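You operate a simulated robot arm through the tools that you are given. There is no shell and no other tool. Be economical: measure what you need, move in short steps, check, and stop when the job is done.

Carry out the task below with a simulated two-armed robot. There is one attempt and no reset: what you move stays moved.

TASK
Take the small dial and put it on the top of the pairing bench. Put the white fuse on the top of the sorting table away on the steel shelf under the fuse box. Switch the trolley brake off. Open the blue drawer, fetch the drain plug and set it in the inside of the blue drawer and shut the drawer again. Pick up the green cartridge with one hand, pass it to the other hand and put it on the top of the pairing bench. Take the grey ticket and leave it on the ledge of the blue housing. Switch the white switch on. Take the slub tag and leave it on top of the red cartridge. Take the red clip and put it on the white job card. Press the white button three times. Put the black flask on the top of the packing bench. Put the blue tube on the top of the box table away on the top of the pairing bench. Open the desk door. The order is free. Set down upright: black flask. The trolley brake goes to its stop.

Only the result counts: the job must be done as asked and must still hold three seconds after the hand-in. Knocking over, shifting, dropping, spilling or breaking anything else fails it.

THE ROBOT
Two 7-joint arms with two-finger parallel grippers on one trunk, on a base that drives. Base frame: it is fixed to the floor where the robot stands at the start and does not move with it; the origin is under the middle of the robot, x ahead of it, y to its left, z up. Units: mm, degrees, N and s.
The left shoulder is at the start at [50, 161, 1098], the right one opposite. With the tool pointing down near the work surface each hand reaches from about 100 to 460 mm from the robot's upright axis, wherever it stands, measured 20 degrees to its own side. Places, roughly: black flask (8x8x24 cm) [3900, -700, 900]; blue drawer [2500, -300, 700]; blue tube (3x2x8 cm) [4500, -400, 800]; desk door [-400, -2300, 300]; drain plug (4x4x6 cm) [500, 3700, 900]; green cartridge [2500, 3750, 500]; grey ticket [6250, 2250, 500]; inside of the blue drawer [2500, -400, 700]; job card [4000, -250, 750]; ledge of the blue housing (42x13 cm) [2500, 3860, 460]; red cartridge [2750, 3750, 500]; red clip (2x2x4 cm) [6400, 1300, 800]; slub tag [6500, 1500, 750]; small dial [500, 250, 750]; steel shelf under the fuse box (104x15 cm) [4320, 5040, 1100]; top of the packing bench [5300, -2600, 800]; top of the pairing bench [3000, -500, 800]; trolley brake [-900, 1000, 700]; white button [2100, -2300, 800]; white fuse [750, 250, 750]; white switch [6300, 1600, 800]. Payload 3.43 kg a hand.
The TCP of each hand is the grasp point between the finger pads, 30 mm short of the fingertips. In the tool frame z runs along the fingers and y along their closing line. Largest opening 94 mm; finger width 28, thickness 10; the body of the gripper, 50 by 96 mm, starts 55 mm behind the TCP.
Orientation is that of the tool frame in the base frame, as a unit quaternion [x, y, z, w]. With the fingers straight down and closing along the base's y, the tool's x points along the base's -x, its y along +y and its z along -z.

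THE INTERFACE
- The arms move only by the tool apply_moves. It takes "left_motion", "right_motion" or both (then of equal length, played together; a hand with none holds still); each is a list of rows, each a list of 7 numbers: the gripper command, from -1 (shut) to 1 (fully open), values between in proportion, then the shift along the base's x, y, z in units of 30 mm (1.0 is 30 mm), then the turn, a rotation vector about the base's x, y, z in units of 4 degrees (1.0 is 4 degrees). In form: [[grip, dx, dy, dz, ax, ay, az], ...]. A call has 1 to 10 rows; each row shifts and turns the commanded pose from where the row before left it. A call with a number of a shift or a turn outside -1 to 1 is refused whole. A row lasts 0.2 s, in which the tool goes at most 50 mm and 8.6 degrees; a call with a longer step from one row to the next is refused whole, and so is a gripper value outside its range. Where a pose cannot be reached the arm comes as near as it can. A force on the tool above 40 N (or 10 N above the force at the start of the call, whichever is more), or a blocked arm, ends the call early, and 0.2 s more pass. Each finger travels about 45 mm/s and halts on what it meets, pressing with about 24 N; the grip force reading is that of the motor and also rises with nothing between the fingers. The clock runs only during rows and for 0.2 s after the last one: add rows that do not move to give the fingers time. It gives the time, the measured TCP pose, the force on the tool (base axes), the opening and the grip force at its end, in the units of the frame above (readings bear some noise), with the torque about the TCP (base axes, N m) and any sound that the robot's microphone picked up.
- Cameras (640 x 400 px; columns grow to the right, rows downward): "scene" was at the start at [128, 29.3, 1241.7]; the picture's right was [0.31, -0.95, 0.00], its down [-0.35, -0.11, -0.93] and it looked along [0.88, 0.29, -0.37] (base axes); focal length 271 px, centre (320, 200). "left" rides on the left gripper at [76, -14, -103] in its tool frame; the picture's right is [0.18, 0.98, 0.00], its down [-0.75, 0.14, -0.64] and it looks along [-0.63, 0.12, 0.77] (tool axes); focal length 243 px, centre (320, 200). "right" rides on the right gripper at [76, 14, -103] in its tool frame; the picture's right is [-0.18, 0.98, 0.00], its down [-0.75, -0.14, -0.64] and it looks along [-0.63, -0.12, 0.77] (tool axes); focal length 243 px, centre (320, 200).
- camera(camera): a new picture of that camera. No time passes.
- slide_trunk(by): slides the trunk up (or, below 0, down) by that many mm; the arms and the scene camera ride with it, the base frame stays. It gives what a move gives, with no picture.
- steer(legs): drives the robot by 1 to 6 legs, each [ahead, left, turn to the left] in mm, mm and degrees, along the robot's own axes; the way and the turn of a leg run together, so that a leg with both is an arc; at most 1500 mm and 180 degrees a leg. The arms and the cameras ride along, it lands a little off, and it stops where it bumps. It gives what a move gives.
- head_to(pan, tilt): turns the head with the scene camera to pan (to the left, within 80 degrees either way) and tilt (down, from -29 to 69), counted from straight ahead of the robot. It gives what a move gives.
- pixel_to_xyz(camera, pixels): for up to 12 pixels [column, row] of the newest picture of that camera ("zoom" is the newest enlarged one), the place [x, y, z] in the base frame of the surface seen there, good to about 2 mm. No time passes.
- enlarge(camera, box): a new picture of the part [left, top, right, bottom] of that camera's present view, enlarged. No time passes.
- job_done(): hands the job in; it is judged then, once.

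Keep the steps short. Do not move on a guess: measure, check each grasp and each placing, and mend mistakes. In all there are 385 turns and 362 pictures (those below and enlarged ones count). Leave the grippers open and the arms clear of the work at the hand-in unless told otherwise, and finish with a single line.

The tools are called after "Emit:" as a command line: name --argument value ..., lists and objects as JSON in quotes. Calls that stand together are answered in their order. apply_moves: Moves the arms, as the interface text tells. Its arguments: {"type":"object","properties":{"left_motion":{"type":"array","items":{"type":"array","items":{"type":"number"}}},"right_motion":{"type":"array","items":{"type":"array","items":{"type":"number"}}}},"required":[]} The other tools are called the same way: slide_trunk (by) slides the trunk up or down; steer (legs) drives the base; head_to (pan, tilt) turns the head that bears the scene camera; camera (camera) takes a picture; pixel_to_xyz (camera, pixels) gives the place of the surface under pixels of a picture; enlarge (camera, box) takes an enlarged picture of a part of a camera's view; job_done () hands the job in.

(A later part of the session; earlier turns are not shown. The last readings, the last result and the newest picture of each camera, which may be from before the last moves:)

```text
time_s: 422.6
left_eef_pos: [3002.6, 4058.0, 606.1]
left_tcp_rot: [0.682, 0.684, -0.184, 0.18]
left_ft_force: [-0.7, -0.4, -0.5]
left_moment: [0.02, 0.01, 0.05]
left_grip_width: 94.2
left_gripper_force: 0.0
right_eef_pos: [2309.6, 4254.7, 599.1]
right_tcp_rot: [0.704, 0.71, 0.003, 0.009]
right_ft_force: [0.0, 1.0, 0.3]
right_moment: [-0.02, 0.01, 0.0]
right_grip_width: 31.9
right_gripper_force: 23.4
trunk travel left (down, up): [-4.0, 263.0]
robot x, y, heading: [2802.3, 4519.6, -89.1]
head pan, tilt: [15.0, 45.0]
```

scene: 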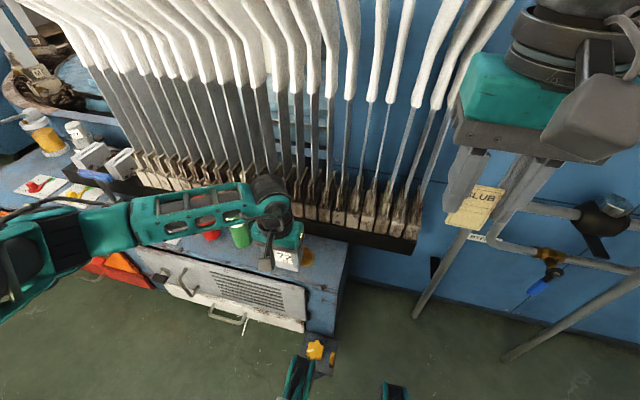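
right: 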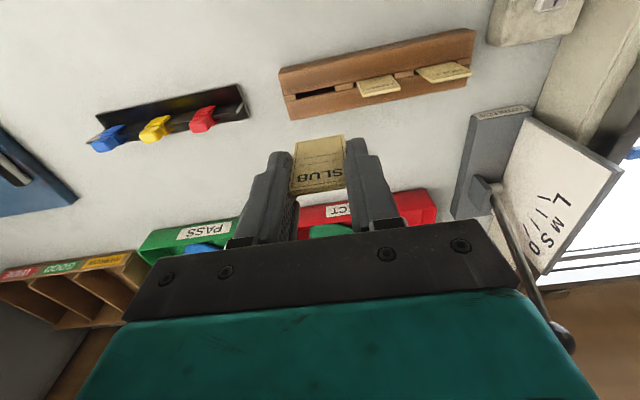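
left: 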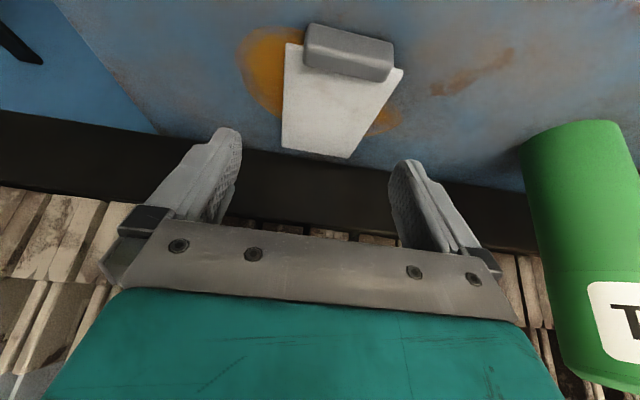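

Emit:
apply_moves --right_motion '[[-1, 0.5, 0, -0.8, 0, 0, 0], [-1, 1, -0.4, -0.5, 0, 0, 0], [-1, 1, -0.4, 0, 0, 0, 0], [-1, 1, -0.4, 0, 0, 0, 0], [-1, 1, -0.4, 0, 0, 0, 0], [-1, 1, -0.4, 0, 0, 0, 0], [-1, 1, -0.4, 0, 0, 0, 0], [-1, 1, -0.4, 0, 0, 0, 0], [-1, 1, -0.4, 0, 0, 0, 0], [-1, 1, -0.4, 0, 0, 0, 0]]'

Emit:
apply_moves --right_motion '[[-1, 1, -0.4, 0.4, 0, 0, 0], [-1, 0.6, -0.4, 0.8, 0, 0, 0], [-1, 0, -0.4, 1, 0, 0, 0], [-1, 0, 0, 1, 0, 0, 0], [-1, 0, 0, 1, 0, 0, 0]]'

Emit:
camera --camera "right"

```text
time_s: 424.8
left_eef_pos: [3003.9, 4058.1, 606.2]
left_tcp_rot: [0.683, 0.684, -0.184, 0.18]
left_ft_force: [-0.3, 0.3, 0.4]
left_moment: [-0.02, 0.02, 0.01]
left_grip_width: 94.3
left_gripper_force: 0.1
right_eef_pos: [2589.5, 4145.8, 560.5]
right_tcp_rot: [0.704, 0.71, 0.002, 0.008]
right_ft_force: [0.1, -0.4, -0.3]
right_moment: [-0.03, -0.02, 0.0]
right_grip_width: 31.9
right_gripper_force: 24.1
trunk travel left (down, up): [-4.0, 263.0]
robot x, y, heading: [2804.0, 4524.2, -89.2]
head pan, tilt: [15.0, 45.0]
```

```text
time_s: 426.0
left_eef_pos: [3002.3, 4057.6, 605.2]
left_tcp_rot: [0.682, 0.684, -0.184, 0.181]
left_ft_force: [0.4, -0.3, 0.7]
left_moment: [-0.01, -0.01, -0.04]
left_grip_width: 94.0
left_gripper_force: 0.0
right_eef_pos: [2639.3, 4108.2, 687.4]
right_tcp_rot: [0.704, 0.71, 0.002, 0.008]
right_ft_force: [0.1, -0.2, 0.6]
right_moment: [0.01, 0.0, 0.03]
right_grip_width: 32.0
right_gripper_force: 24.1
trunk travel left (down, up): [-4.0, 263.0]
robot x, y, heading: [2803.2, 4519.9, -89.2]
head pan, tilt: [15.0, 45.0]
```

```text
245 pictures are left
```

right: 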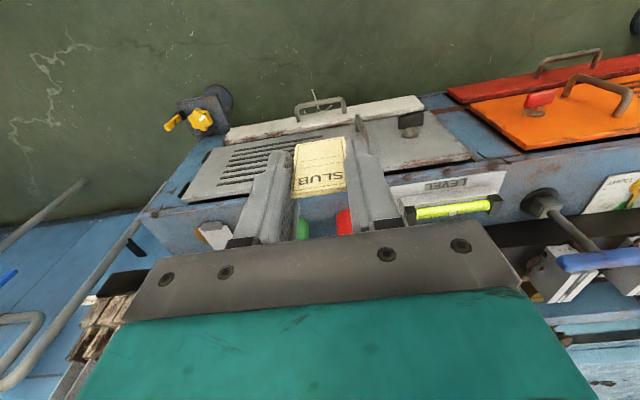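

Tilt the right hand forward ~50°.

Emit:
apply_moves --right_motion '[[-1, 0, 0, 0, -1, 0, 0], [-1, 0, 0, 0, -1, 0, 0], [-1, 0, 0, 0, -1, 0, 0], [-1, 0, 0, 0, -1, 0, 0], [-1, 0, 0, 0, -1, 0, 0], [-1, 0, 0, 0, -1, 0, 0], [-1, 0, 0, 0, -1, 0, 0], [-1, 0, 0, 0, -1, 0, 0], [-1, 0, 0, 0, -1, 0, 0], [-1, 0, 0, 0, -1, 0, 0]]'

Emit:
apply_moves --right_motion '[[-1, 0, 0, 0, -1, 0, 0], [-1, 0, 0, 0, -1, 0, 0], [-1, 0, 0, 0, -1, 0, 0]]'

Emit:
camera --camera "right"

```text
time_s: 428.2
left_eef_pos: [3002.5, 4058.3, 606.0]
left_tcp_rot: [0.682, 0.684, -0.184, 0.181]
left_ft_force: [-0.5, 0.1, -0.1]
left_moment: [0.0, -0.01, 0.0]
left_grip_width: 94.1
left_gripper_force: 0.1
right_eef_pos: [2639.2, 4109.8, 687.2]
right_tcp_rot: [0.658, 0.668, -0.241, 0.25]
right_ft_force: [0.4, -1.0, -0.2]
right_moment: [0.03, 0.04, 0.0]
right_grip_width: 32.1
right_gripper_force: 24.4
trunk travel left (down, up): [-4.0, 263.0]
robot x, y, heading: [2803.9, 4520.2, -89.1]
head pan, tilt: [15.0, 45.0]
```

```text
time_s: 429.0
left_eef_pos: [3002.5, 4057.6, 606.8]
left_tcp_rot: [0.682, 0.684, -0.184, 0.18]
left_ft_force: [0.4, -0.1, 0.5]
left_moment: [-0.01, -0.03, 0.01]
left_grip_width: 93.9
left_gripper_force: 0.2
right_eef_pos: [2639.2, 4109.7, 687.6]
right_tcp_rot: [0.659, 0.668, -0.241, 0.249]
right_ft_force: [0.0, -0.8, -0.3]
right_moment: [-0.02, 0.02, 0.0]
right_grip_width: 32.1
right_gripper_force: 24.3
right hand out of reach, approached as far as the arm can: row 1, 2, 3
trunk travel left (down, up): [-4.0, 263.0]
robot x, y, heading: [2802.8, 4521.9, -89.2]
head pan, tilt: [15.0, 45.0]
```

```text
244 pictures are left
```

right: 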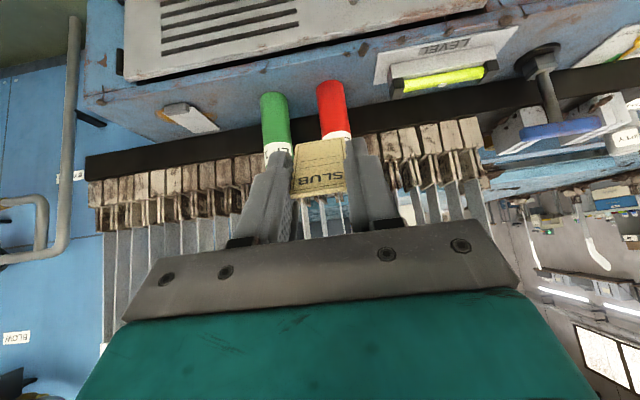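

Tilt limit 40°. Better plan: lay the tag flat on the free ledge area between ticket and green cartridge, then re-grasp it flat from above. Drive there.

Emit:
steer --legs '[[0, -165, -0.8], [190, 0, 0]]'

Emit:
head_to --pan -5 --tilt 45

Emit:
camera --camera "scene"

Emit:
camera --camera "right"

```text
time_s: 432.3
left_eef_pos: [2832.9, 3862.9, 605.7]
left_tcp_rot: [0.686, 0.68, -0.186, 0.179]
left_ft_force: [-0.1, -0.2, 0.4]
left_moment: [-0.03, -0.01, -0.02]
left_grip_width: 93.9
left_gripper_force: 0.0
right_eef_pos: [2470.7, 3918.6, 687.7]
right_tcp_rot: [0.662, 0.665, -0.242, 0.247]
right_ft_force: [-0.6, 0.5, 0.0]
right_moment: [0.0, -0.02, -0.01]
right_grip_width: 32.0
right_gripper_force: 24.3
trunk travel left (down, up): [-4.0, 263.0]
robot x, y, heading: [2637.4, 4326.5, -90.1]
head pan, tilt: [15.0, 45.0]
```

```text
time_s: 433.1
left_eef_pos: [2834.5, 3862.3, 604.8]
left_tcp_rot: [0.686, 0.68, -0.185, 0.18]
left_ft_force: [-0.2, 0.4, 0.3]
left_moment: [0.03, 0.01, -0.01]
left_grip_width: 93.6
left_gripper_force: 0.2
right_eef_pos: [2470.3, 3918.7, 689.3]
right_tcp_rot: [0.662, 0.664, -0.243, 0.247]
right_ft_force: [-0.2, -0.4, -0.4]
right_moment: [-0.02, 0.02, -0.01]
right_grip_width: 32.2
right_gripper_force: 24.2
trunk travel left (down, up): [-4.0, 263.0]
robot x, y, heading: [2638.7, 4330.0, -89.9]
head pan, tilt: [-5.0, 45.0]
```

```text
243 pictures are left
```

scene: 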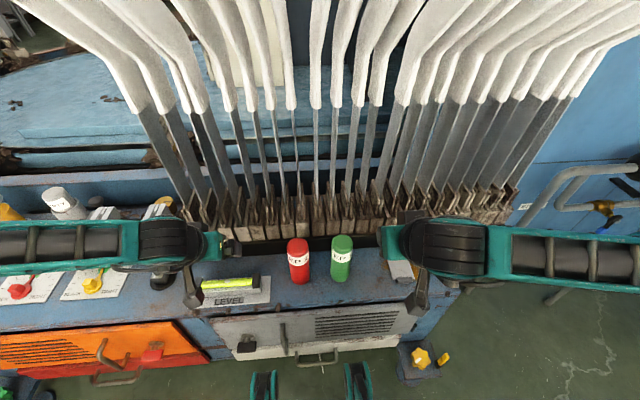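

```text
242 pictures are left
```

right: 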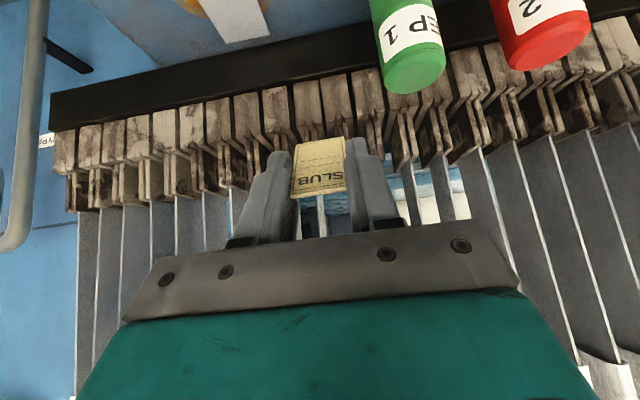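

Emit:
apply_moves --right_motion '[[-1, 0.05, 0, -0.9, 1, 0, 0], [-1, 0.05, 0, -0.9, 1, 0, 0], [-1, 0, -0.3, -0.9, 1, 0, 0], [-1, 0, -0.5, -0.9, 1, 0, 0], [-1, 0, -0.5, -0.9, 0, 0, 0], [-1, 0, -0.4, -0.8, 0, 0, 0], [-1, 0, 0, -0.2, 0, 0, 0]]'

Emit:
camera --camera "right"

```text
time_s: 434.7
left_eef_pos: [2833.3, 3862.5, 606.0]
left_tcp_rot: [0.686, 0.681, -0.185, 0.179]
left_ft_force: [0.1, -0.4, 0.5]
left_moment: [-0.03, 0.0, 0.0]
left_grip_width: 94.3
left_gripper_force: 0.0
right_eef_pos: [2472.9, 3866.1, 521.0]
right_tcp_rot: [0.69, 0.691, -0.149, 0.154]
right_ft_force: [-0.1, -0.4, 0.1]
right_moment: [0.0, -0.01, 0.02]
right_grip_width: 31.9
right_gripper_force: 24.0
trunk travel left (down, up): [-4.0, 263.0]
robot x, y, heading: [2636.8, 4323.9, -89.9]
head pan, tilt: [-5.0, 45.0]
```

```text
241 pictures are left
```

right: 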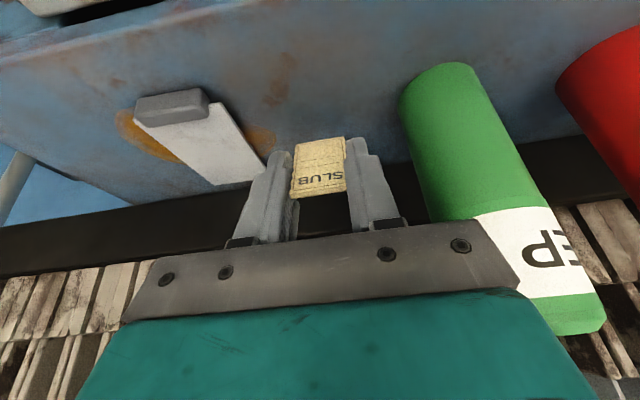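

Emit:
apply_moves --right_motion '[[-1, 0, 0, -0.2, 0, 0, 0], [-1, 0, 0, -0.2, 0, 0, 0], [-1, 0, 0, -0.1, 0, 0, 0]]'

```text
time_s: 435.5
left_eef_pos: [2833.2, 3862.5, 606.8]
left_tcp_rot: [0.686, 0.681, -0.185, 0.18]
left_ft_force: [-0.5, 0.6, 0.7]
left_moment: [0.01, 0.02, 0.01]
left_grip_width: 94.0
left_gripper_force: 0.0
right_eef_pos: [2473.4, 3866.9, 508.0]
right_tcp_rot: [0.69, 0.692, -0.147, 0.153]
right_ft_force: [-1.0, 0.2, 6.7]
right_moment: [-0.11, 0.06, 0.0]
right_grip_width: 32.4
right_gripper_force: 24.6
trunk travel left (down, up): [-4.0, 263.0]
robot x, y, heading: [2644.6, 4327.5, -89.7]
head pan, tilt: [-5.0, 45.0]
```

Contact. Open to 60 mm to let the tag lie down.

Emit:
apply_moves --right_motion '[[0.25, 0, 0, 0, 0, 0, 0], [0.25, 0, 0, 0, 0, 0, 0], [0.25, 0, 0, 0, 0, 0, 0], [0.25, 0, 0.2, 0.5, 0, 0, 0], [0.25, 0, 0.4, 0.8, 0, 0, 0]]'

Emit:
camera --camera "right"

```text
time_s: 436.7
left_eef_pos: [2833.9, 3862.2, 605.6]
left_tcp_rot: [0.686, 0.681, -0.185, 0.18]
left_ft_force: [-0.5, 0.4, 0.2]
left_moment: [0.0, -0.01, 0.02]
left_grip_width: 93.8
left_gripper_force: 0.0
right_eef_pos: [2473.5, 3885.9, 546.9]
right_tcp_rot: [0.691, 0.691, -0.148, 0.152]
right_ft_force: [-0.2, 0.1, 0.0]
right_moment: [-0.03, -0.04, 0.02]
right_grip_width: 58.8
right_gripper_force: 0.0
trunk travel left (down, up): [-4.0, 263.0]
robot x, y, heading: [2637.4, 4326.6, -89.8]
head pan, tilt: [-5.0, 45.0]
```

```text
240 pictures are left
```

right: 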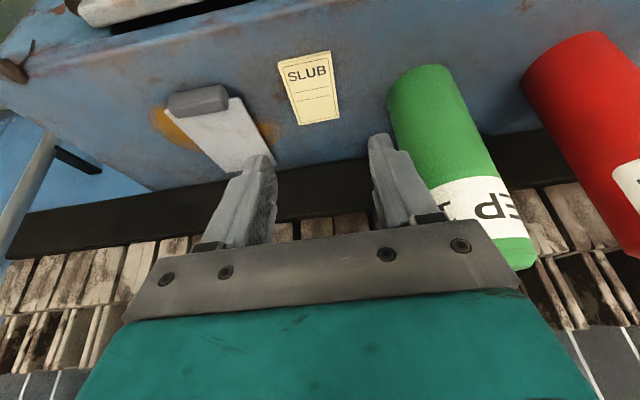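

Emit:
pixel_to_xyz --camera "right" --pixels '[[280, 64], [329, 54], [299, 122], [337, 116], [310, 88], [270, 90], [420, 72], [560, 45]]'

```text
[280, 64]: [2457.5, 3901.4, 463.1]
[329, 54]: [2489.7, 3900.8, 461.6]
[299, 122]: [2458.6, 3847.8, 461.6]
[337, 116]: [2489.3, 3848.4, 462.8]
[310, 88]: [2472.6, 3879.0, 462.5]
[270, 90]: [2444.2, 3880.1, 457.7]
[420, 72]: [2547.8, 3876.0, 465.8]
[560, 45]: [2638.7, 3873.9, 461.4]
```

Tag lies flat at x 2457–2490, y 3848–3901. Now set the right hand vertical above its center with opening ~50.

Emit:
apply_moves --right_motion '[[0.1, 0, -0.1, 0.2, 1, 0, 0], [0.1, 0, -0.1, 0.2, 1, 0, 0], [0.1, 0, -0.1, 0, 1, 0, 0], [0.1, 0, -0.05, 0, 1, 0, 0], [0.1, 0, 0, 0, 1, 0, 0], [0.1, 0, 0, -0.3, 1, 0, 0], [0.1, 0, 0, -0.4, 0, 0, 0]]'

Emit:
camera --camera "right"

```text
time_s: 438.3
left_eef_pos: [2834.0, 3861.7, 604.9]
left_tcp_rot: [0.686, 0.68, -0.185, 0.18]
left_ft_force: [0.5, 0.2, 0.1]
left_moment: [0.0, -0.05, 0.0]
left_grip_width: 94.1
left_gripper_force: 0.0
right_eef_pos: [2472.8, 3875.2, 538.1]
right_tcp_rot: [0.707, 0.707, -0.001, 0.005]
right_ft_force: [-0.3, 0.0, -0.7]
right_moment: [0.02, -0.02, 0.03]
right_grip_width: 52.0
right_gripper_force: 0.1
trunk travel left (down, up): [-4.0, 263.0]
robot x, y, heading: [2636.4, 4328.9, -89.7]
head pan, tilt: [-5.0, 45.0]
```

```text
239 pictures are left
```

right: 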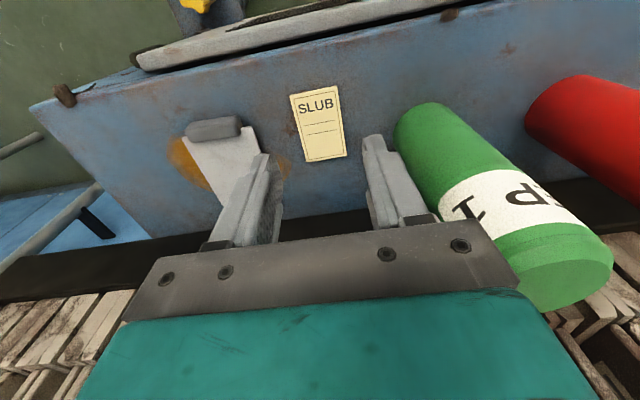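

Emit:
apply_moves --right_motion '[[0.1, 0, 0, -0.8, 0, 0, 0], [0.1, 0, 0, -0.6, 0, 0, 0], [0.1, 0, 0, -0.1, 0, 0, 0], [0.1, 0, 0, -0.05, 0, 0, 0]]'

Emit:
apply_moves --right_motion '[[0.1, 0, 0, -0.05, 0, 0, 0], [0.1, 0, 0, -0.05, 0, 0, 0]]'

```text
time_s: 439.3
left_eef_pos: [2832.9, 3862.7, 605.4]
left_tcp_rot: [0.686, 0.68, -0.185, 0.179]
left_ft_force: [0.1, 0.6, -1.0]
left_moment: [-0.02, -0.01, 0.03]
left_grip_width: 94.1
left_gripper_force: 0.0
right_eef_pos: [2471.6, 3873.9, 491.0]
right_tcp_rot: [0.707, 0.707, -0.001, 0.005]
right_ft_force: [-0.3, -0.3, 0.5]
right_moment: [-0.02, -0.02, -0.01]
right_grip_width: 51.8
right_gripper_force: 0.0
trunk travel left (down, up): [-4.0, 263.0]
robot x, y, heading: [2641.2, 4327.6, -89.9]
head pan, tilt: [-5.0, 45.0]
```

```text
time_s: 439.9
left_eef_pos: [2833.7, 3862.3, 607.6]
left_tcp_rot: [0.686, 0.68, -0.186, 0.179]
left_ft_force: [-0.8, -0.3, 0.3]
left_moment: [0.0, 0.0, 0.0]
left_grip_width: 94.2
left_gripper_force: 0.2
right_eef_pos: [2471.9, 3875.2, 491.0]
right_tcp_rot: [0.707, 0.707, -0.002, 0.006]
right_ft_force: [-0.4, 5.1, 13.5]
right_moment: [0.32, 0.46, -0.05]
right_grip_width: 52.6
right_gripper_force: 0.6
trunk travel left (down, up): [-4.0, 263.0]
robot x, y, heading: [2635.1, 4325.9, -89.8]
head pan, tilt: [-5.0, 45.0]
```

Touching the ledge; ease up ~1.5 mm and close on the tag edges.

Emit:
apply_moves --right_motion '[[0.1, 0, 0, 0.05, 0, 0, 0], [-0.5, 0, 0, 0, 0, 0, 0], [-1, 0, 0, 0, 0, 0, 0], [-1, 0, 0, 0, 0, 0, 0], [-1, 0, 0, 0, 0, 0, 0]]'

Emit:
apply_moves --right_motion '[[-1, 0, 0, 0.3, 0, 0, 0], [-1, 0, 0, 0.6, 0, 0, 0], [-1, 0, 0, 1, 0, 0, 0], [-1, 0, 0, 1, 0, 0, 0], [-1, 0, 0, 1, 0, 0, 0]]'

Emit:
camera --camera "right"

```text
time_s: 441.1
left_eef_pos: [2832.6, 3861.7, 606.0]
left_tcp_rot: [0.687, 0.68, -0.185, 0.179]
left_ft_force: [0.7, 0.0, 0.2]
left_moment: [-0.01, -0.02, -0.01]
left_grip_width: 93.7
left_gripper_force: 0.0
right_eef_pos: [2472.6, 3874.9, 490.8]
right_tcp_rot: [0.707, 0.707, 0.0, 0.007]
right_ft_force: [-4.0, -0.7, 5.0]
right_moment: [-0.02, 0.22, 0.09]
right_grip_width: 30.7
right_gripper_force: 24.5
trunk travel left (down, up): [-4.0, 263.0]
robot x, y, heading: [2638.1, 4327.2, -89.9]
head pan, tilt: [-5.0, 45.0]
```

```text
time_s: 442.3
left_eef_pos: [2833.0, 3863.4, 606.0]
left_tcp_rot: [0.686, 0.68, -0.186, 0.179]
left_ft_force: [-0.2, 0.7, -0.5]
left_moment: [-0.02, 0.0, 0.0]
left_grip_width: 93.9
left_gripper_force: 0.0
right_eef_pos: [2474.0, 3874.3, 606.0]
right_tcp_rot: [0.707, 0.707, -0.001, 0.005]
right_ft_force: [0.3, 0.4, -0.1]
right_moment: [0.0, 0.0, 0.0]
right_grip_width: 30.6
right_gripper_force: 24.1
trunk travel left (down, up): [-4.0, 263.0]
robot x, y, heading: [2639.8, 4325.2, -89.9]
head pan, tilt: [-5.0, 45.0]
```

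```text
238 pictures are left
```

right: 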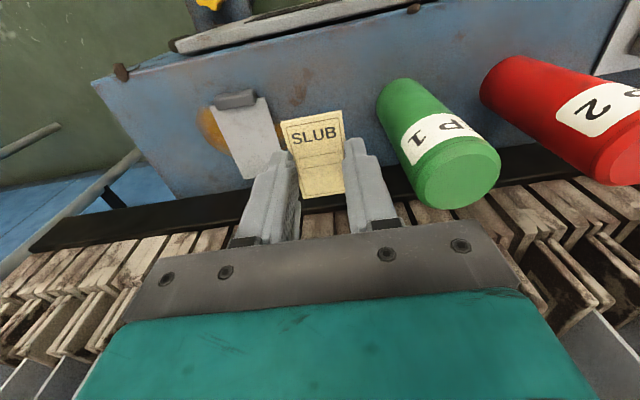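

Tag is held flat at the fingertips. Lift it higher, withdraw the left hand, then shift the robot left to the red cartridge.

Emit:
apply_moves --left_motion '[[1, 0, 0.6, 1, 0, 0, 0], [1, 0, 1, 1, 0, 0, 0], [1, 0, 1, 0, 0, 0, 0], [1, 0, 1, 0, 0, 0, 0]]' --right_motion '[[-1, 0, 0, 1, 0, 0, 0], [-1, 0, 0, 1, 0, 0, 0], [-1, 0, 0, 0.3, 0, 0, 0], [-1, 0, 0, 0, 0, 0, 0]]'

Emit:
steer --legs '[[0, 178, 0]]'

Emit:
camera --camera "right"

Emit:
camera --camera "scene"

```text
time_s: 443.3
left_eef_pos: [2834.7, 3972.3, 664.9]
left_tcp_rot: [0.685, 0.681, -0.186, 0.18]
left_ft_force: [0.2, -0.8, -0.4]
left_moment: [0.01, 0.01, 0.04]
left_grip_width: 93.9
left_gripper_force: 0.0
right_eef_pos: [2474.9, 3874.9, 676.0]
right_tcp_rot: [0.707, 0.707, -0.001, 0.007]
right_ft_force: [0.5, 0.3, 0.7]
right_moment: [-0.02, 0.0, -0.02]
right_grip_width: 30.5
right_gripper_force: 23.5
trunk travel left (down, up): [-4.0, 263.0]
robot x, y, heading: [2639.3, 4327.3, -89.8]
head pan, tilt: [-5.0, 45.0]
```

```text
time_s: 445.4
left_eef_pos: [3008.8, 3975.1, 666.0]
left_tcp_rot: [0.684, 0.683, -0.185, 0.181]
left_ft_force: [0.1, -0.3, 0.6]
left_moment: [0.04, -0.02, -0.01]
left_grip_width: 93.9
left_gripper_force: 0.1
right_eef_pos: [2650.4, 3874.4, 675.4]
right_tcp_rot: [0.705, 0.709, 0.0, 0.005]
right_ft_force: [0.1, -0.1, -0.1]
right_moment: [0.0, 0.0, -0.01]
right_grip_width: 30.6
right_gripper_force: 24.6
trunk travel left (down, up): [-4.0, 263.0]
robot x, y, heading: [2812.4, 4327.3, -89.4]
head pan, tilt: [-5.0, 45.0]
```

```text
237 pictures are left
```

right: 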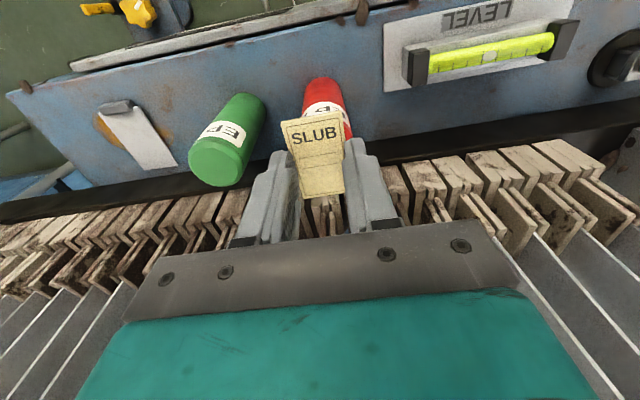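

```text
236 pictures are left
```

scene: 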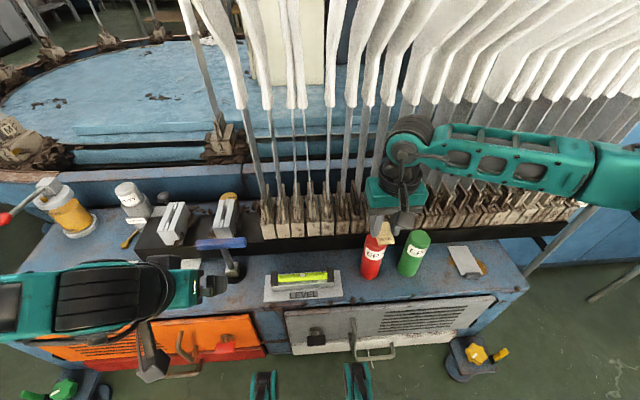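

Emit:
enlarge --camera "scene" --box '[340, 220, 450, 290]'

Emit:
pixel_to_xyz --camera "scene" --pixels '[[371, 268], [364, 268], [379, 266], [362, 240], [368, 237], [414, 235], [407, 237], [421, 236], [411, 265]]'

```text
5.71 times, centred on (395, 255) of scene
```

zoom: 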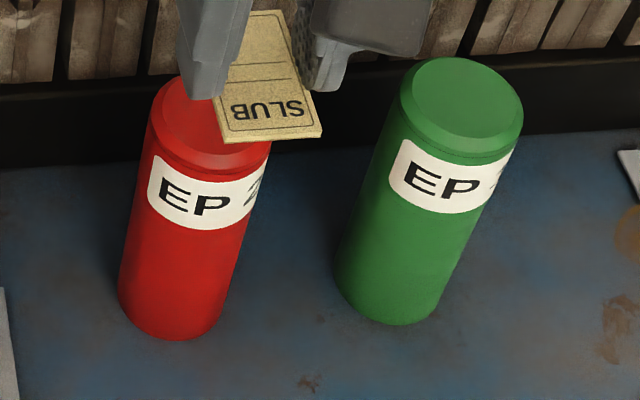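

```text
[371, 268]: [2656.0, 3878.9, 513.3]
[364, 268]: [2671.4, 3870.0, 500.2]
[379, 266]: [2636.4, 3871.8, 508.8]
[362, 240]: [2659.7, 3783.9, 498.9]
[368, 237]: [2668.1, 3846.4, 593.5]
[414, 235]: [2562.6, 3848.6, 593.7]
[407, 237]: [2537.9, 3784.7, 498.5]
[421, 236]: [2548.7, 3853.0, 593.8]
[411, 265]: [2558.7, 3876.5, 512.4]
```

Red cartridge center ≈ (2654,3858), top z 594. Move above and lower.

Emit:
apply_moves --right_motion '[[-1, 0.12, -0.55, 0, 0, 0, 0], [-1, 0, 0, -0.6, 0, 0, 0], [-1, 0, 0, -0.5, 0, 0, 0], [-1, 0, 0, -0.2, 0, 0, 0]]'

Emit:
enlarge --camera "scene" --box '[340, 220, 450, 290]'

Emit:
camera --camera "right"

```text
time_s: 446.4
left_eef_pos: [3009.3, 3975.7, 665.5]
left_tcp_rot: [0.684, 0.682, -0.185, 0.18]
left_ft_force: [0.1, 0.4, 0.4]
left_moment: [0.04, -0.01, 0.0]
left_grip_width: 93.9
left_gripper_force: 0.1
right_eef_pos: [2652.7, 3860.4, 634.3]
right_tcp_rot: [0.705, 0.71, -0.001, 0.006]
right_ft_force: [0.5, -0.4, -0.2]
right_moment: [0.04, -0.06, 0.03]
right_grip_width: 30.3
right_gripper_force: 24.3
trunk travel left (down, up): [-4.0, 263.0]
robot x, y, heading: [2813.9, 4330.9, -89.1]
head pan, tilt: [-5.0, 45.0]
```

```text
5.71 times, centred on (395, 255) of scene
```

zoom: 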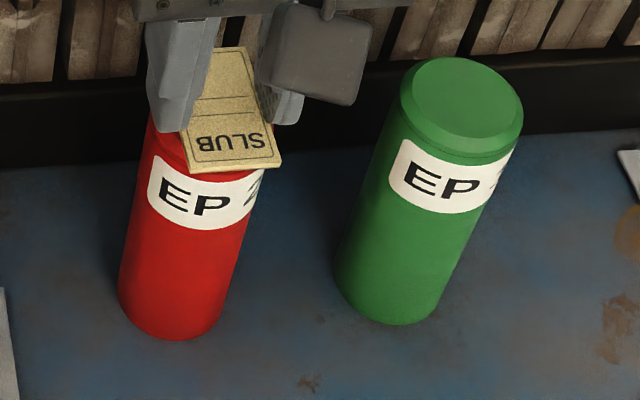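

```text
233 pictures are left
```

right: 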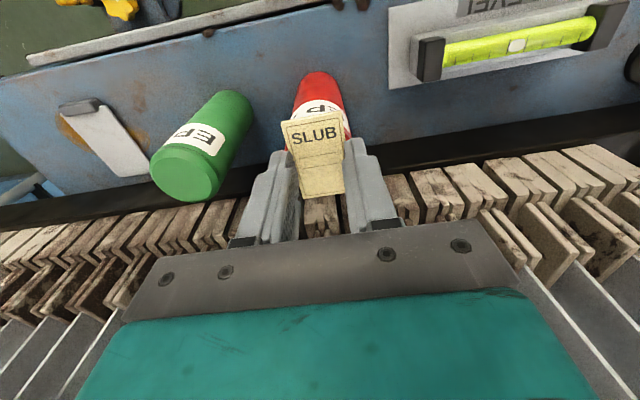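

Emit:
apply_moves --right_motion '[[-1, 0, -0.08, -0.13, 0, 0, 0], [-1, 0, 0, -0.1, 0, 0, 0]]'

Emit:
apply_moves --right_motion '[[-1, 0, 0, -0.06, 0, 0, 0], [-1, 0, 0, -0.05, 0, 0, 0]]'

Emit:
enlarge --camera "scene" --box '[340, 220, 450, 290]'

```text
time_s: 447.1
left_eef_pos: [3009.1, 3975.7, 665.0]
left_tcp_rot: [0.684, 0.683, -0.185, 0.18]
left_ft_force: [-0.2, -0.5, -0.5]
left_moment: [-0.01, -0.03, 0.02]
left_grip_width: 94.0
left_gripper_force: 0.0
right_eef_pos: [2652.9, 3855.7, 630.7]
right_tcp_rot: [0.705, 0.71, 0.0, 0.006]
right_ft_force: [-1.1, -0.5, 0.5]
right_moment: [0.01, -0.03, -0.02]
right_grip_width: 30.5
right_gripper_force: 24.1
trunk travel left (down, up): [-4.0, 263.0]
robot x, y, heading: [2810.2, 4329.6, -89.4]
head pan, tilt: [-5.0, 45.0]
```

```text
time_s: 447.6
left_eef_pos: [3010.1, 3974.9, 665.5]
left_tcp_rot: [0.683, 0.683, -0.184, 0.18]
left_ft_force: [-0.2, 0.1, 0.7]
left_moment: [-0.01, 0.02, 0.0]
left_grip_width: 93.9
left_gripper_force: 0.0
right_eef_pos: [2653.3, 3856.0, 626.1]
right_tcp_rot: [0.704, 0.71, 0.0, 0.006]
right_ft_force: [0.6, -0.4, -0.3]
right_moment: [-0.01, 0.0, -0.03]
right_grip_width: 30.3
right_gripper_force: 23.5
trunk travel left (down, up): [-4.0, 263.0]
robot x, y, heading: [2813.9, 4329.2, -89.4]
head pan, tilt: [-5.0, 45.0]
```

```text
5.71 times, centred on (395, 255) of scene
```

zoom: 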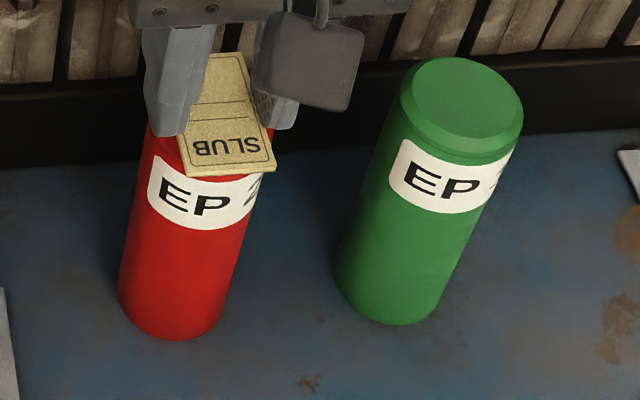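

Emit:
apply_moves --right_motion '[[-1, 0, 0, -0.05, 0, 0, 0]]'

Emit:
apply_moves --right_motion '[[-1, 0, 0, -0.05, 0, 0, 0]]'

```text
time_s: 448.1
left_eef_pos: [3010.1, 3976.0, 665.2]
left_tcp_rot: [0.684, 0.683, -0.185, 0.18]
left_ft_force: [-0.8, -0.1, -0.1]
left_moment: [0.04, 0.0, 0.02]
left_grip_width: 94.2
left_gripper_force: 0.2
right_eef_pos: [2653.1, 3855.9, 624.3]
right_tcp_rot: [0.705, 0.71, 0.0, 0.005]
right_ft_force: [-0.7, 0.7, 0.3]
right_moment: [-0.02, 0.0, 0.01]
right_grip_width: 30.6
right_gripper_force: 24.0
trunk travel left (down, up): [-4.0, 263.0]
robot x, y, heading: [2812.0, 4326.8, -89.5]
head pan, tilt: [-5.0, 45.0]
```

```text
time_s: 448.4
left_eef_pos: [3008.7, 3976.3, 665.9]
left_tcp_rot: [0.684, 0.682, -0.185, 0.18]
left_ft_force: [-0.3, 0.4, 0.0]
left_moment: [0.03, -0.02, -0.02]
left_grip_width: 94.0
left_gripper_force: 0.1
right_eef_pos: [2653.6, 3855.5, 624.8]
right_tcp_rot: [0.705, 0.709, -0.002, 0.006]
right_ft_force: [-1.2, 1.9, 10.1]
right_moment: [0.18, 0.23, -0.07]
right_grip_width: 30.4
right_gripper_force: 23.9
trunk travel left (down, up): [-4.0, 263.0]
robot x, y, heading: [2810.7, 4330.8, -89.2]
head pan, tilt: [-5.0, 45.0]
```

Contact. Ease up 1 mm, open gently, then rise.

Emit:
apply_moves --right_motion '[[-1, 0, 0, 0.03, 0, 0, 0], [-0.25, 0, 0, 0, 0, 0, 0], [0.1, 0, 0, 0, 0, 0, 0], [0.1, 0, 0, 0, 0, 0, 0], [0.1, 0, 0, 0.3, 0, 0, 0], [0.1, 0, 0, 0.8, 0, 0, 0], [0.1, 0, 0, 1, 0, 0, 0], [0.1, 0, 0, 1, 0, 0, 0]]'

Emit:
camera --camera "right"

Emit:
enlarge --camera "scene" --box '[340, 210, 450, 290]'

```text
time_s: 450.2
left_eef_pos: [3010.1, 3975.6, 665.1]
left_tcp_rot: [0.684, 0.682, -0.186, 0.18]
left_ft_force: [-0.3, -0.3, 0.3]
left_moment: [0.02, -0.01, -0.01]
left_grip_width: 94.1
left_gripper_force: 0.1
right_eef_pos: [2655.0, 3857.0, 718.1]
right_tcp_rot: [0.704, 0.71, -0.002, 0.005]
right_ft_force: [0.8, 0.5, 0.1]
right_moment: [0.0, 0.01, 0.0]
right_grip_width: 51.7
right_gripper_force: 0.1
trunk travel left (down, up): [-4.0, 263.0]
robot x, y, heading: [2812.5, 4329.7, -89.3]
head pan, tilt: [-5.0, 45.0]
```

```text
231 pictures are left
```

right: 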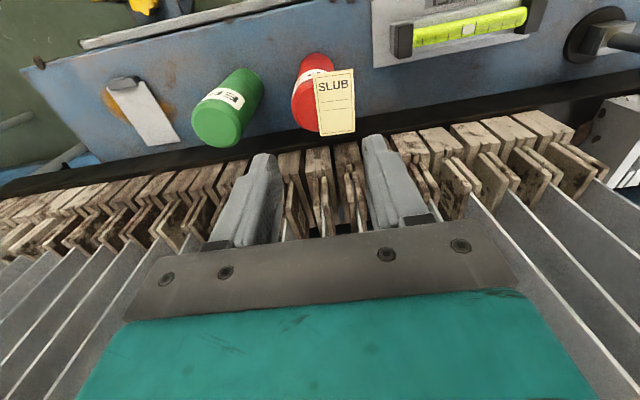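

```text
5.00 times, centred on (395, 250) of scene
```

zoom: 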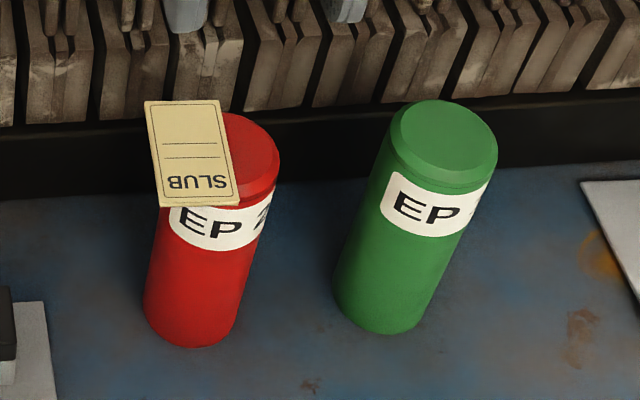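

The tag is on top but off-centre. Measure it.

Emit:
pixel_to_xyz --camera "zoom" --pixels '[[150, 108], [215, 105], [185, 200], [233, 195], [255, 150], [275, 155], [250, 125], [240, 215], [460, 140], [190, 150]]'

```text
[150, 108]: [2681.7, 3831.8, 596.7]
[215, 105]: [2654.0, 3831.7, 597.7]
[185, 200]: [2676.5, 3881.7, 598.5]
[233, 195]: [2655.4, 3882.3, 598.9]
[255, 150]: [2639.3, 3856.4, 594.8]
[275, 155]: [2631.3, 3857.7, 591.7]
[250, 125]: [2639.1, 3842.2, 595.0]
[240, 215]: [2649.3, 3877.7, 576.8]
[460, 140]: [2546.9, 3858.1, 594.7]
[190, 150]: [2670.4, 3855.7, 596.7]
```

The tag's centre is ~15 mm off the axis. I'll nudge it back: lower with the +x finger just outside its edge, tips 2 mm above the cartridge top, then push −x.

Emit:
apply_moves --right_motion '[[0.2, 0.27, 0, 0, 0, 0, 0], [0.2, 0, 0, -0.9, 0, 0, 0], [0.2, 0, 0, -0.9, 0, 0, 0], [0.2, 0, 0, -0.9, 0, 0, 0], [0.2, 0, 0, -0.2, 0, 0, 0]]'

Emit:
enlarge --camera "scene" --box '[340, 210, 450, 290]'

Emit:
camera --camera "right"

```text
time_s: 451.4
left_eef_pos: [3008.5, 3975.2, 666.1]
left_tcp_rot: [0.684, 0.682, -0.185, 0.18]
left_ft_force: [-0.2, 0.6, -0.4]
left_moment: [-0.01, 0.01, 0.0]
left_grip_width: 93.9
left_gripper_force: 0.1
right_eef_pos: [2662.5, 3854.6, 631.0]
right_tcp_rot: [0.704, 0.71, 0.0, 0.005]
right_ft_force: [-0.1, -0.7, 0.7]
right_moment: [0.01, 0.05, 0.0]
right_grip_width: 56.2
right_gripper_force: 0.0
trunk travel left (down, up): [-4.0, 263.0]
robot x, y, heading: [2813.4, 4328.9, -89.4]
head pan, tilt: [-5.0, 45.0]
```

```text
5.00 times, centred on (395, 250) of scene
```

zoom: 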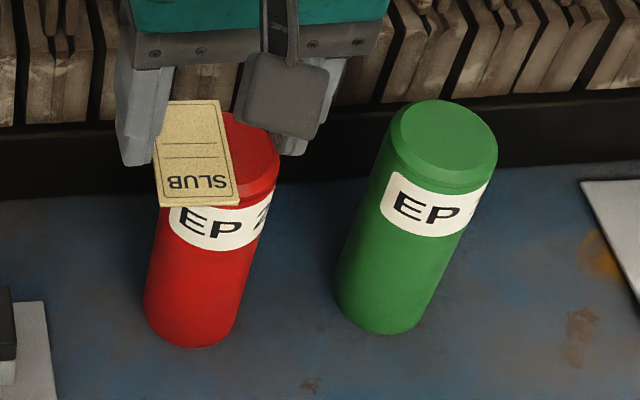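

```text
228 pictures are left
```

right: 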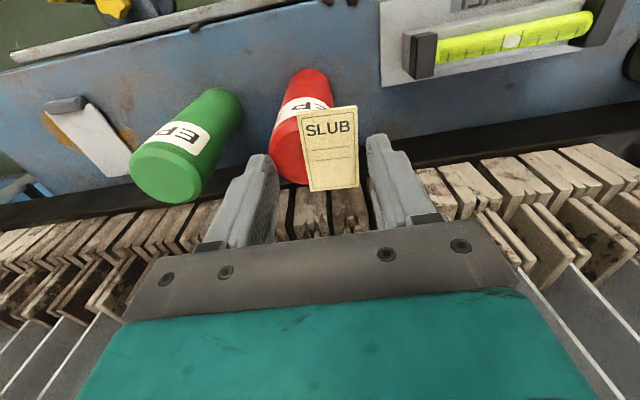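

Emit:
apply_moves --right_motion '[[0.2, 0, 0, -0.15, 0, 0, 0], [0.2, -0.2, 0, 0, 0, 0, 0], [0.2, -0.2, 0, 0, 0, 0, 0], [0.2, -0.2, 0, 0, 0, 0, 0]]'

Emit:
enlarge --camera "scene" --box '[340, 210, 450, 290]'

```text
time_s: 452.4
left_eef_pos: [3009.2, 3974.4, 665.1]
left_tcp_rot: [0.684, 0.683, -0.185, 0.179]
left_ft_force: [0.3, 0.4, 0.2]
left_moment: [-0.01, 0.02, -0.01]
left_grip_width: 94.0
left_gripper_force: 0.1
right_eef_pos: [2646.0, 3856.3, 626.6]
right_tcp_rot: [0.704, 0.71, 0.0, 0.006]
right_ft_force: [1.0, 0.1, 0.4]
right_moment: [0.0, 0.0, -0.02]
right_grip_width: 56.5
right_gripper_force: 0.1
trunk travel left (down, up): [-4.0, 263.0]
robot x, y, heading: [2812.8, 4324.6, -89.4]
head pan, tilt: [-5.0, 45.0]
```

```text
5.00 times, centred on (395, 250) of scene
```

zoom: 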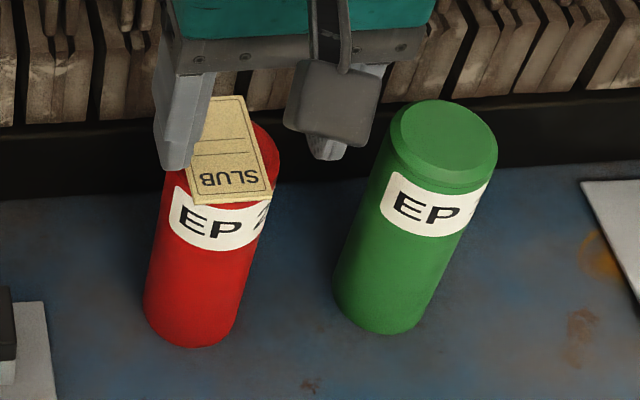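

Well centred now. Back the finger off slightly and raise.

Emit:
apply_moves --right_motion '[[0.2, 0.15, 0, 0, 0, 0, 0], [0.2, 0, 0, 0.8, 0, 0, 0], [0.2, 0, 0, 1, 0, 0, 0], [0.2, 0, 0.5, 1, 0, 0, 0]]'

Emit:
enlarge --camera "scene" --box '[340, 210, 450, 290]'

Emit:
pixel_to_xyz --camera "zoom" --pixels '[[190, 200], [268, 192], [240, 100], [225, 150], [210, 100], [265, 150]]'

```text
time_s: 453.4
left_eef_pos: [3009.7, 3976.2, 665.1]
left_tcp_rot: [0.684, 0.683, -0.184, 0.18]
left_ft_force: [0.0, -0.4, -0.2]
left_moment: [0.03, 0.0, 0.0]
left_grip_width: 94.2
left_gripper_force: 0.0
right_eef_pos: [2647.5, 3870.7, 709.5]
right_tcp_rot: [0.705, 0.709, 0.0, 0.006]
right_ft_force: [-0.5, -0.6, 0.3]
right_moment: [0.01, -0.03, -0.02]
right_grip_width: 56.2
right_gripper_force: 0.0
trunk travel left (down, up): [-4.0, 263.0]
robot x, y, heading: [2811.2, 4327.9, -89.0]
head pan, tilt: [-5.0, 45.0]
```

```text
5.00 times, centred on (395, 250) of scene
```

zoom: 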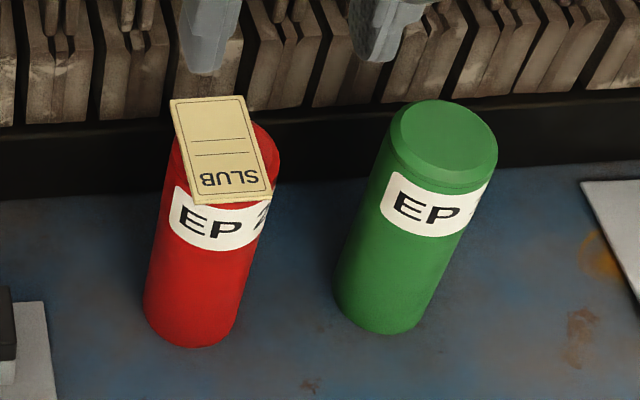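

```text
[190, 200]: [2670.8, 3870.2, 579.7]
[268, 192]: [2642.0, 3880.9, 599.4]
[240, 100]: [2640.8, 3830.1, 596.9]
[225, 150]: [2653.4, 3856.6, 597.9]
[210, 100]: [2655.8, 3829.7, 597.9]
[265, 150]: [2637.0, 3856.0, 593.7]
```

Tag sits centred on the red cartridge. Now the green cartridge: shift the robot right 95 mm so the right hand is above it.

Emit:
steer --legs '[[0, -93, 0]]'

Emit:
camera --camera "right"

Emit:
camera --camera "scene"

```text
time_s: 454.9
left_eef_pos: [2919.7, 3975.1, 666.2]
left_tcp_rot: [0.683, 0.683, -0.185, 0.181]
left_ft_force: [0.1, -0.3, 0.4]
left_moment: [-0.01, 0.0, 0.01]
left_grip_width: 94.0
left_gripper_force: 0.1
right_eef_pos: [2557.9, 3868.5, 709.2]
right_tcp_rot: [0.703, 0.711, -0.001, 0.006]
right_ft_force: [-0.3, -0.7, 0.0]
right_moment: [0.0, 0.0, -0.01]
right_grip_width: 56.1
right_gripper_force: 0.1
trunk travel left (down, up): [-4.0, 263.0]
robot x, y, heading: [2721.1, 4328.4, -89.3]
head pan, tilt: [-5.0, 45.0]
```

```text
225 pictures are left
```

right: 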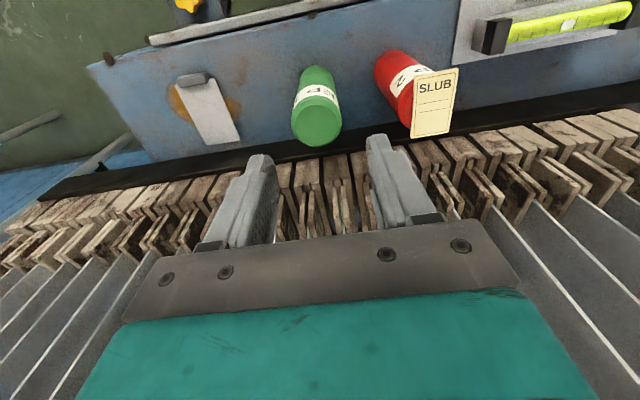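

```text
224 pictures are left
```

scene: 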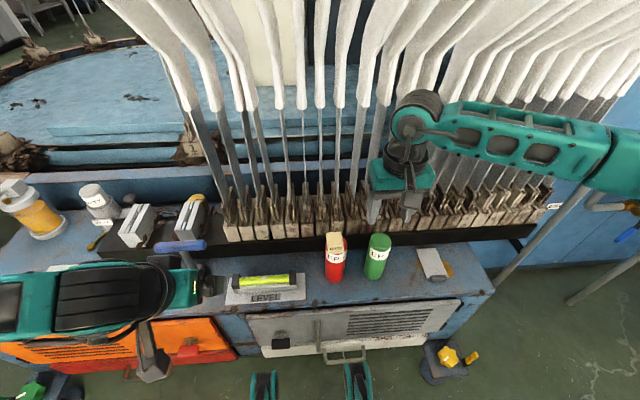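

Emit:
pixel_to_xyz --camera "right" --pixels '[[316, 122], [296, 118], [338, 122], [318, 143], [316, 102], [318, 85]]'

Emit:
pixel_to_xyz --camera "scene" --pixels '[[374, 268], [367, 268], [383, 268], [380, 240]]'

```text
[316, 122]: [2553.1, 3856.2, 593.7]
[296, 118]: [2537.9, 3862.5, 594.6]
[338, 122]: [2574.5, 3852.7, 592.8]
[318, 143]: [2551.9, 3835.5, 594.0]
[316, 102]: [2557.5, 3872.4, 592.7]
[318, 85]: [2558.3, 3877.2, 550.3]
```

```text
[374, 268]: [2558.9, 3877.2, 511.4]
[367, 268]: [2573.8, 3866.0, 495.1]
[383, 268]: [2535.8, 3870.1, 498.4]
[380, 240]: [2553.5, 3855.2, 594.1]
```

Green centre (2555,3856). Descend around it to z≈566.

Emit:
apply_moves --right_motion '[[0.3, -0.08, -0.4, -0.5, 0, 0, 0], [0.3, 0, 0, -0.9, 0, 0, 0], [0.3, 0, 0, -0.9, 0, 0, 0], [0.3, 0, 0, -0.9, 0, 0, 0]]'

Emit:
camera --camera "right"

```text
time_s: 455.9
left_eef_pos: [2918.5, 3973.8, 664.7]
left_tcp_rot: [0.683, 0.683, -0.185, 0.181]
left_ft_force: [0.0, -0.2, 0.6]
left_moment: [0.01, -0.01, -0.01]
left_grip_width: 94.1
left_gripper_force: 0.0
right_eef_pos: [2554.1, 3856.6, 615.5]
right_tcp_rot: [0.703, 0.711, -0.001, 0.005]
right_ft_force: [0.3, -0.4, 0.2]
right_moment: [-0.01, -0.04, 0.01]
right_grip_width: 61.3
right_gripper_force: 0.1
trunk travel left (down, up): [-4.0, 263.0]
robot x, y, heading: [2719.1, 4327.7, -89.0]
head pan, tilt: [-5.0, 45.0]
```

```text
223 pictures are left
```

right: 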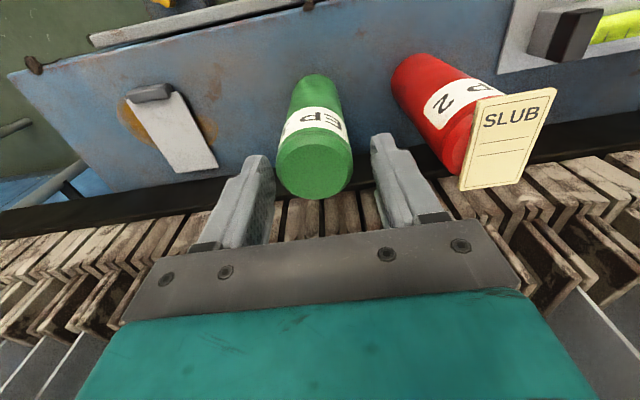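

Emit:
apply_moves --right_motion '[[0.3, 0, 0, -0.9, 0, 0, 0], [0.3, 0, 0, -0.75, 0, 0, 0], [-0.4, 0, 0, 0, 0, 0, 0], [-1, 0, 0, 0, 0, 0, 0], [-1, 0, 0, 0, 0, 0, 0], [-1, 0, 0, 0, 0, 0, 0]]'

Emit:
apply_moves --right_motion '[[-1, 0, 0, 0.4, 0, 0, 0], [-1, 0, 0, 1, 0, 0, 0], [-1, 0, 0, 1, 0, 0, 0], [-1, 0, 0, 1, 0, 0, 0], [-1, 0, 0, 1, 0, 0, 0], [-1, 0, 0, 1, 0, 0, 0]]'

Emit:
camera --camera "right"

```text
time_s: 457.3
left_eef_pos: [2918.7, 3974.8, 666.1]
left_tcp_rot: [0.683, 0.683, -0.184, 0.181]
left_ft_force: [-0.1, -0.7, -0.3]
left_moment: [0.04, 0.0, 0.02]
left_grip_width: 94.1
left_gripper_force: 0.0
right_eef_pos: [2554.8, 3857.4, 565.6]
right_tcp_rot: [0.704, 0.71, -0.001, 0.005]
right_ft_force: [-0.2, 0.4, 0.3]
right_moment: [0.0, 0.04, 0.02]
right_grip_width: 49.8
right_gripper_force: 24.2
trunk travel left (down, up): [-4.0, 263.0]
robot x, y, heading: [2722.8, 4329.3, -89.4]
head pan, tilt: [-5.0, 45.0]
```

```text
time_s: 458.7
left_eef_pos: [2918.3, 3974.4, 665.8]
left_tcp_rot: [0.683, 0.683, -0.185, 0.18]
left_ft_force: [-0.1, 0.5, -0.7]
left_moment: [0.01, 0.0, -0.01]
left_grip_width: 94.3
left_gripper_force: 0.0
right_eef_pos: [2554.0, 3858.4, 728.1]
right_tcp_rot: [0.703, 0.711, 0.0, 0.005]
right_ft_force: [0.2, 0.8, -3.2]
right_moment: [-0.01, -0.02, 0.02]
right_grip_width: 50.0
right_gripper_force: 24.3
trunk travel left (down, up): [-4.0, 263.0]
robot x, y, heading: [2720.4, 4328.5, -89.1]
head pan, tilt: [-5.0, 45.0]
```

```text
222 pictures are left
```

right: 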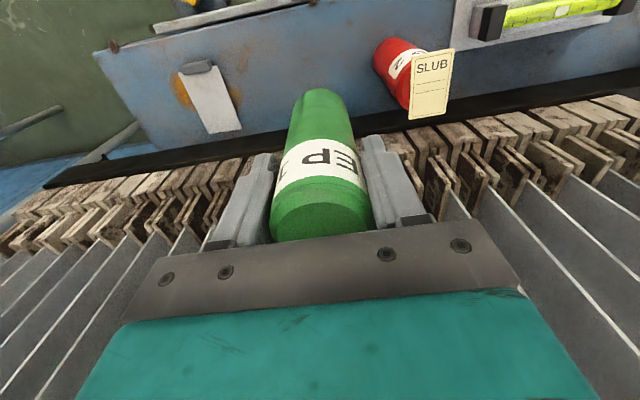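

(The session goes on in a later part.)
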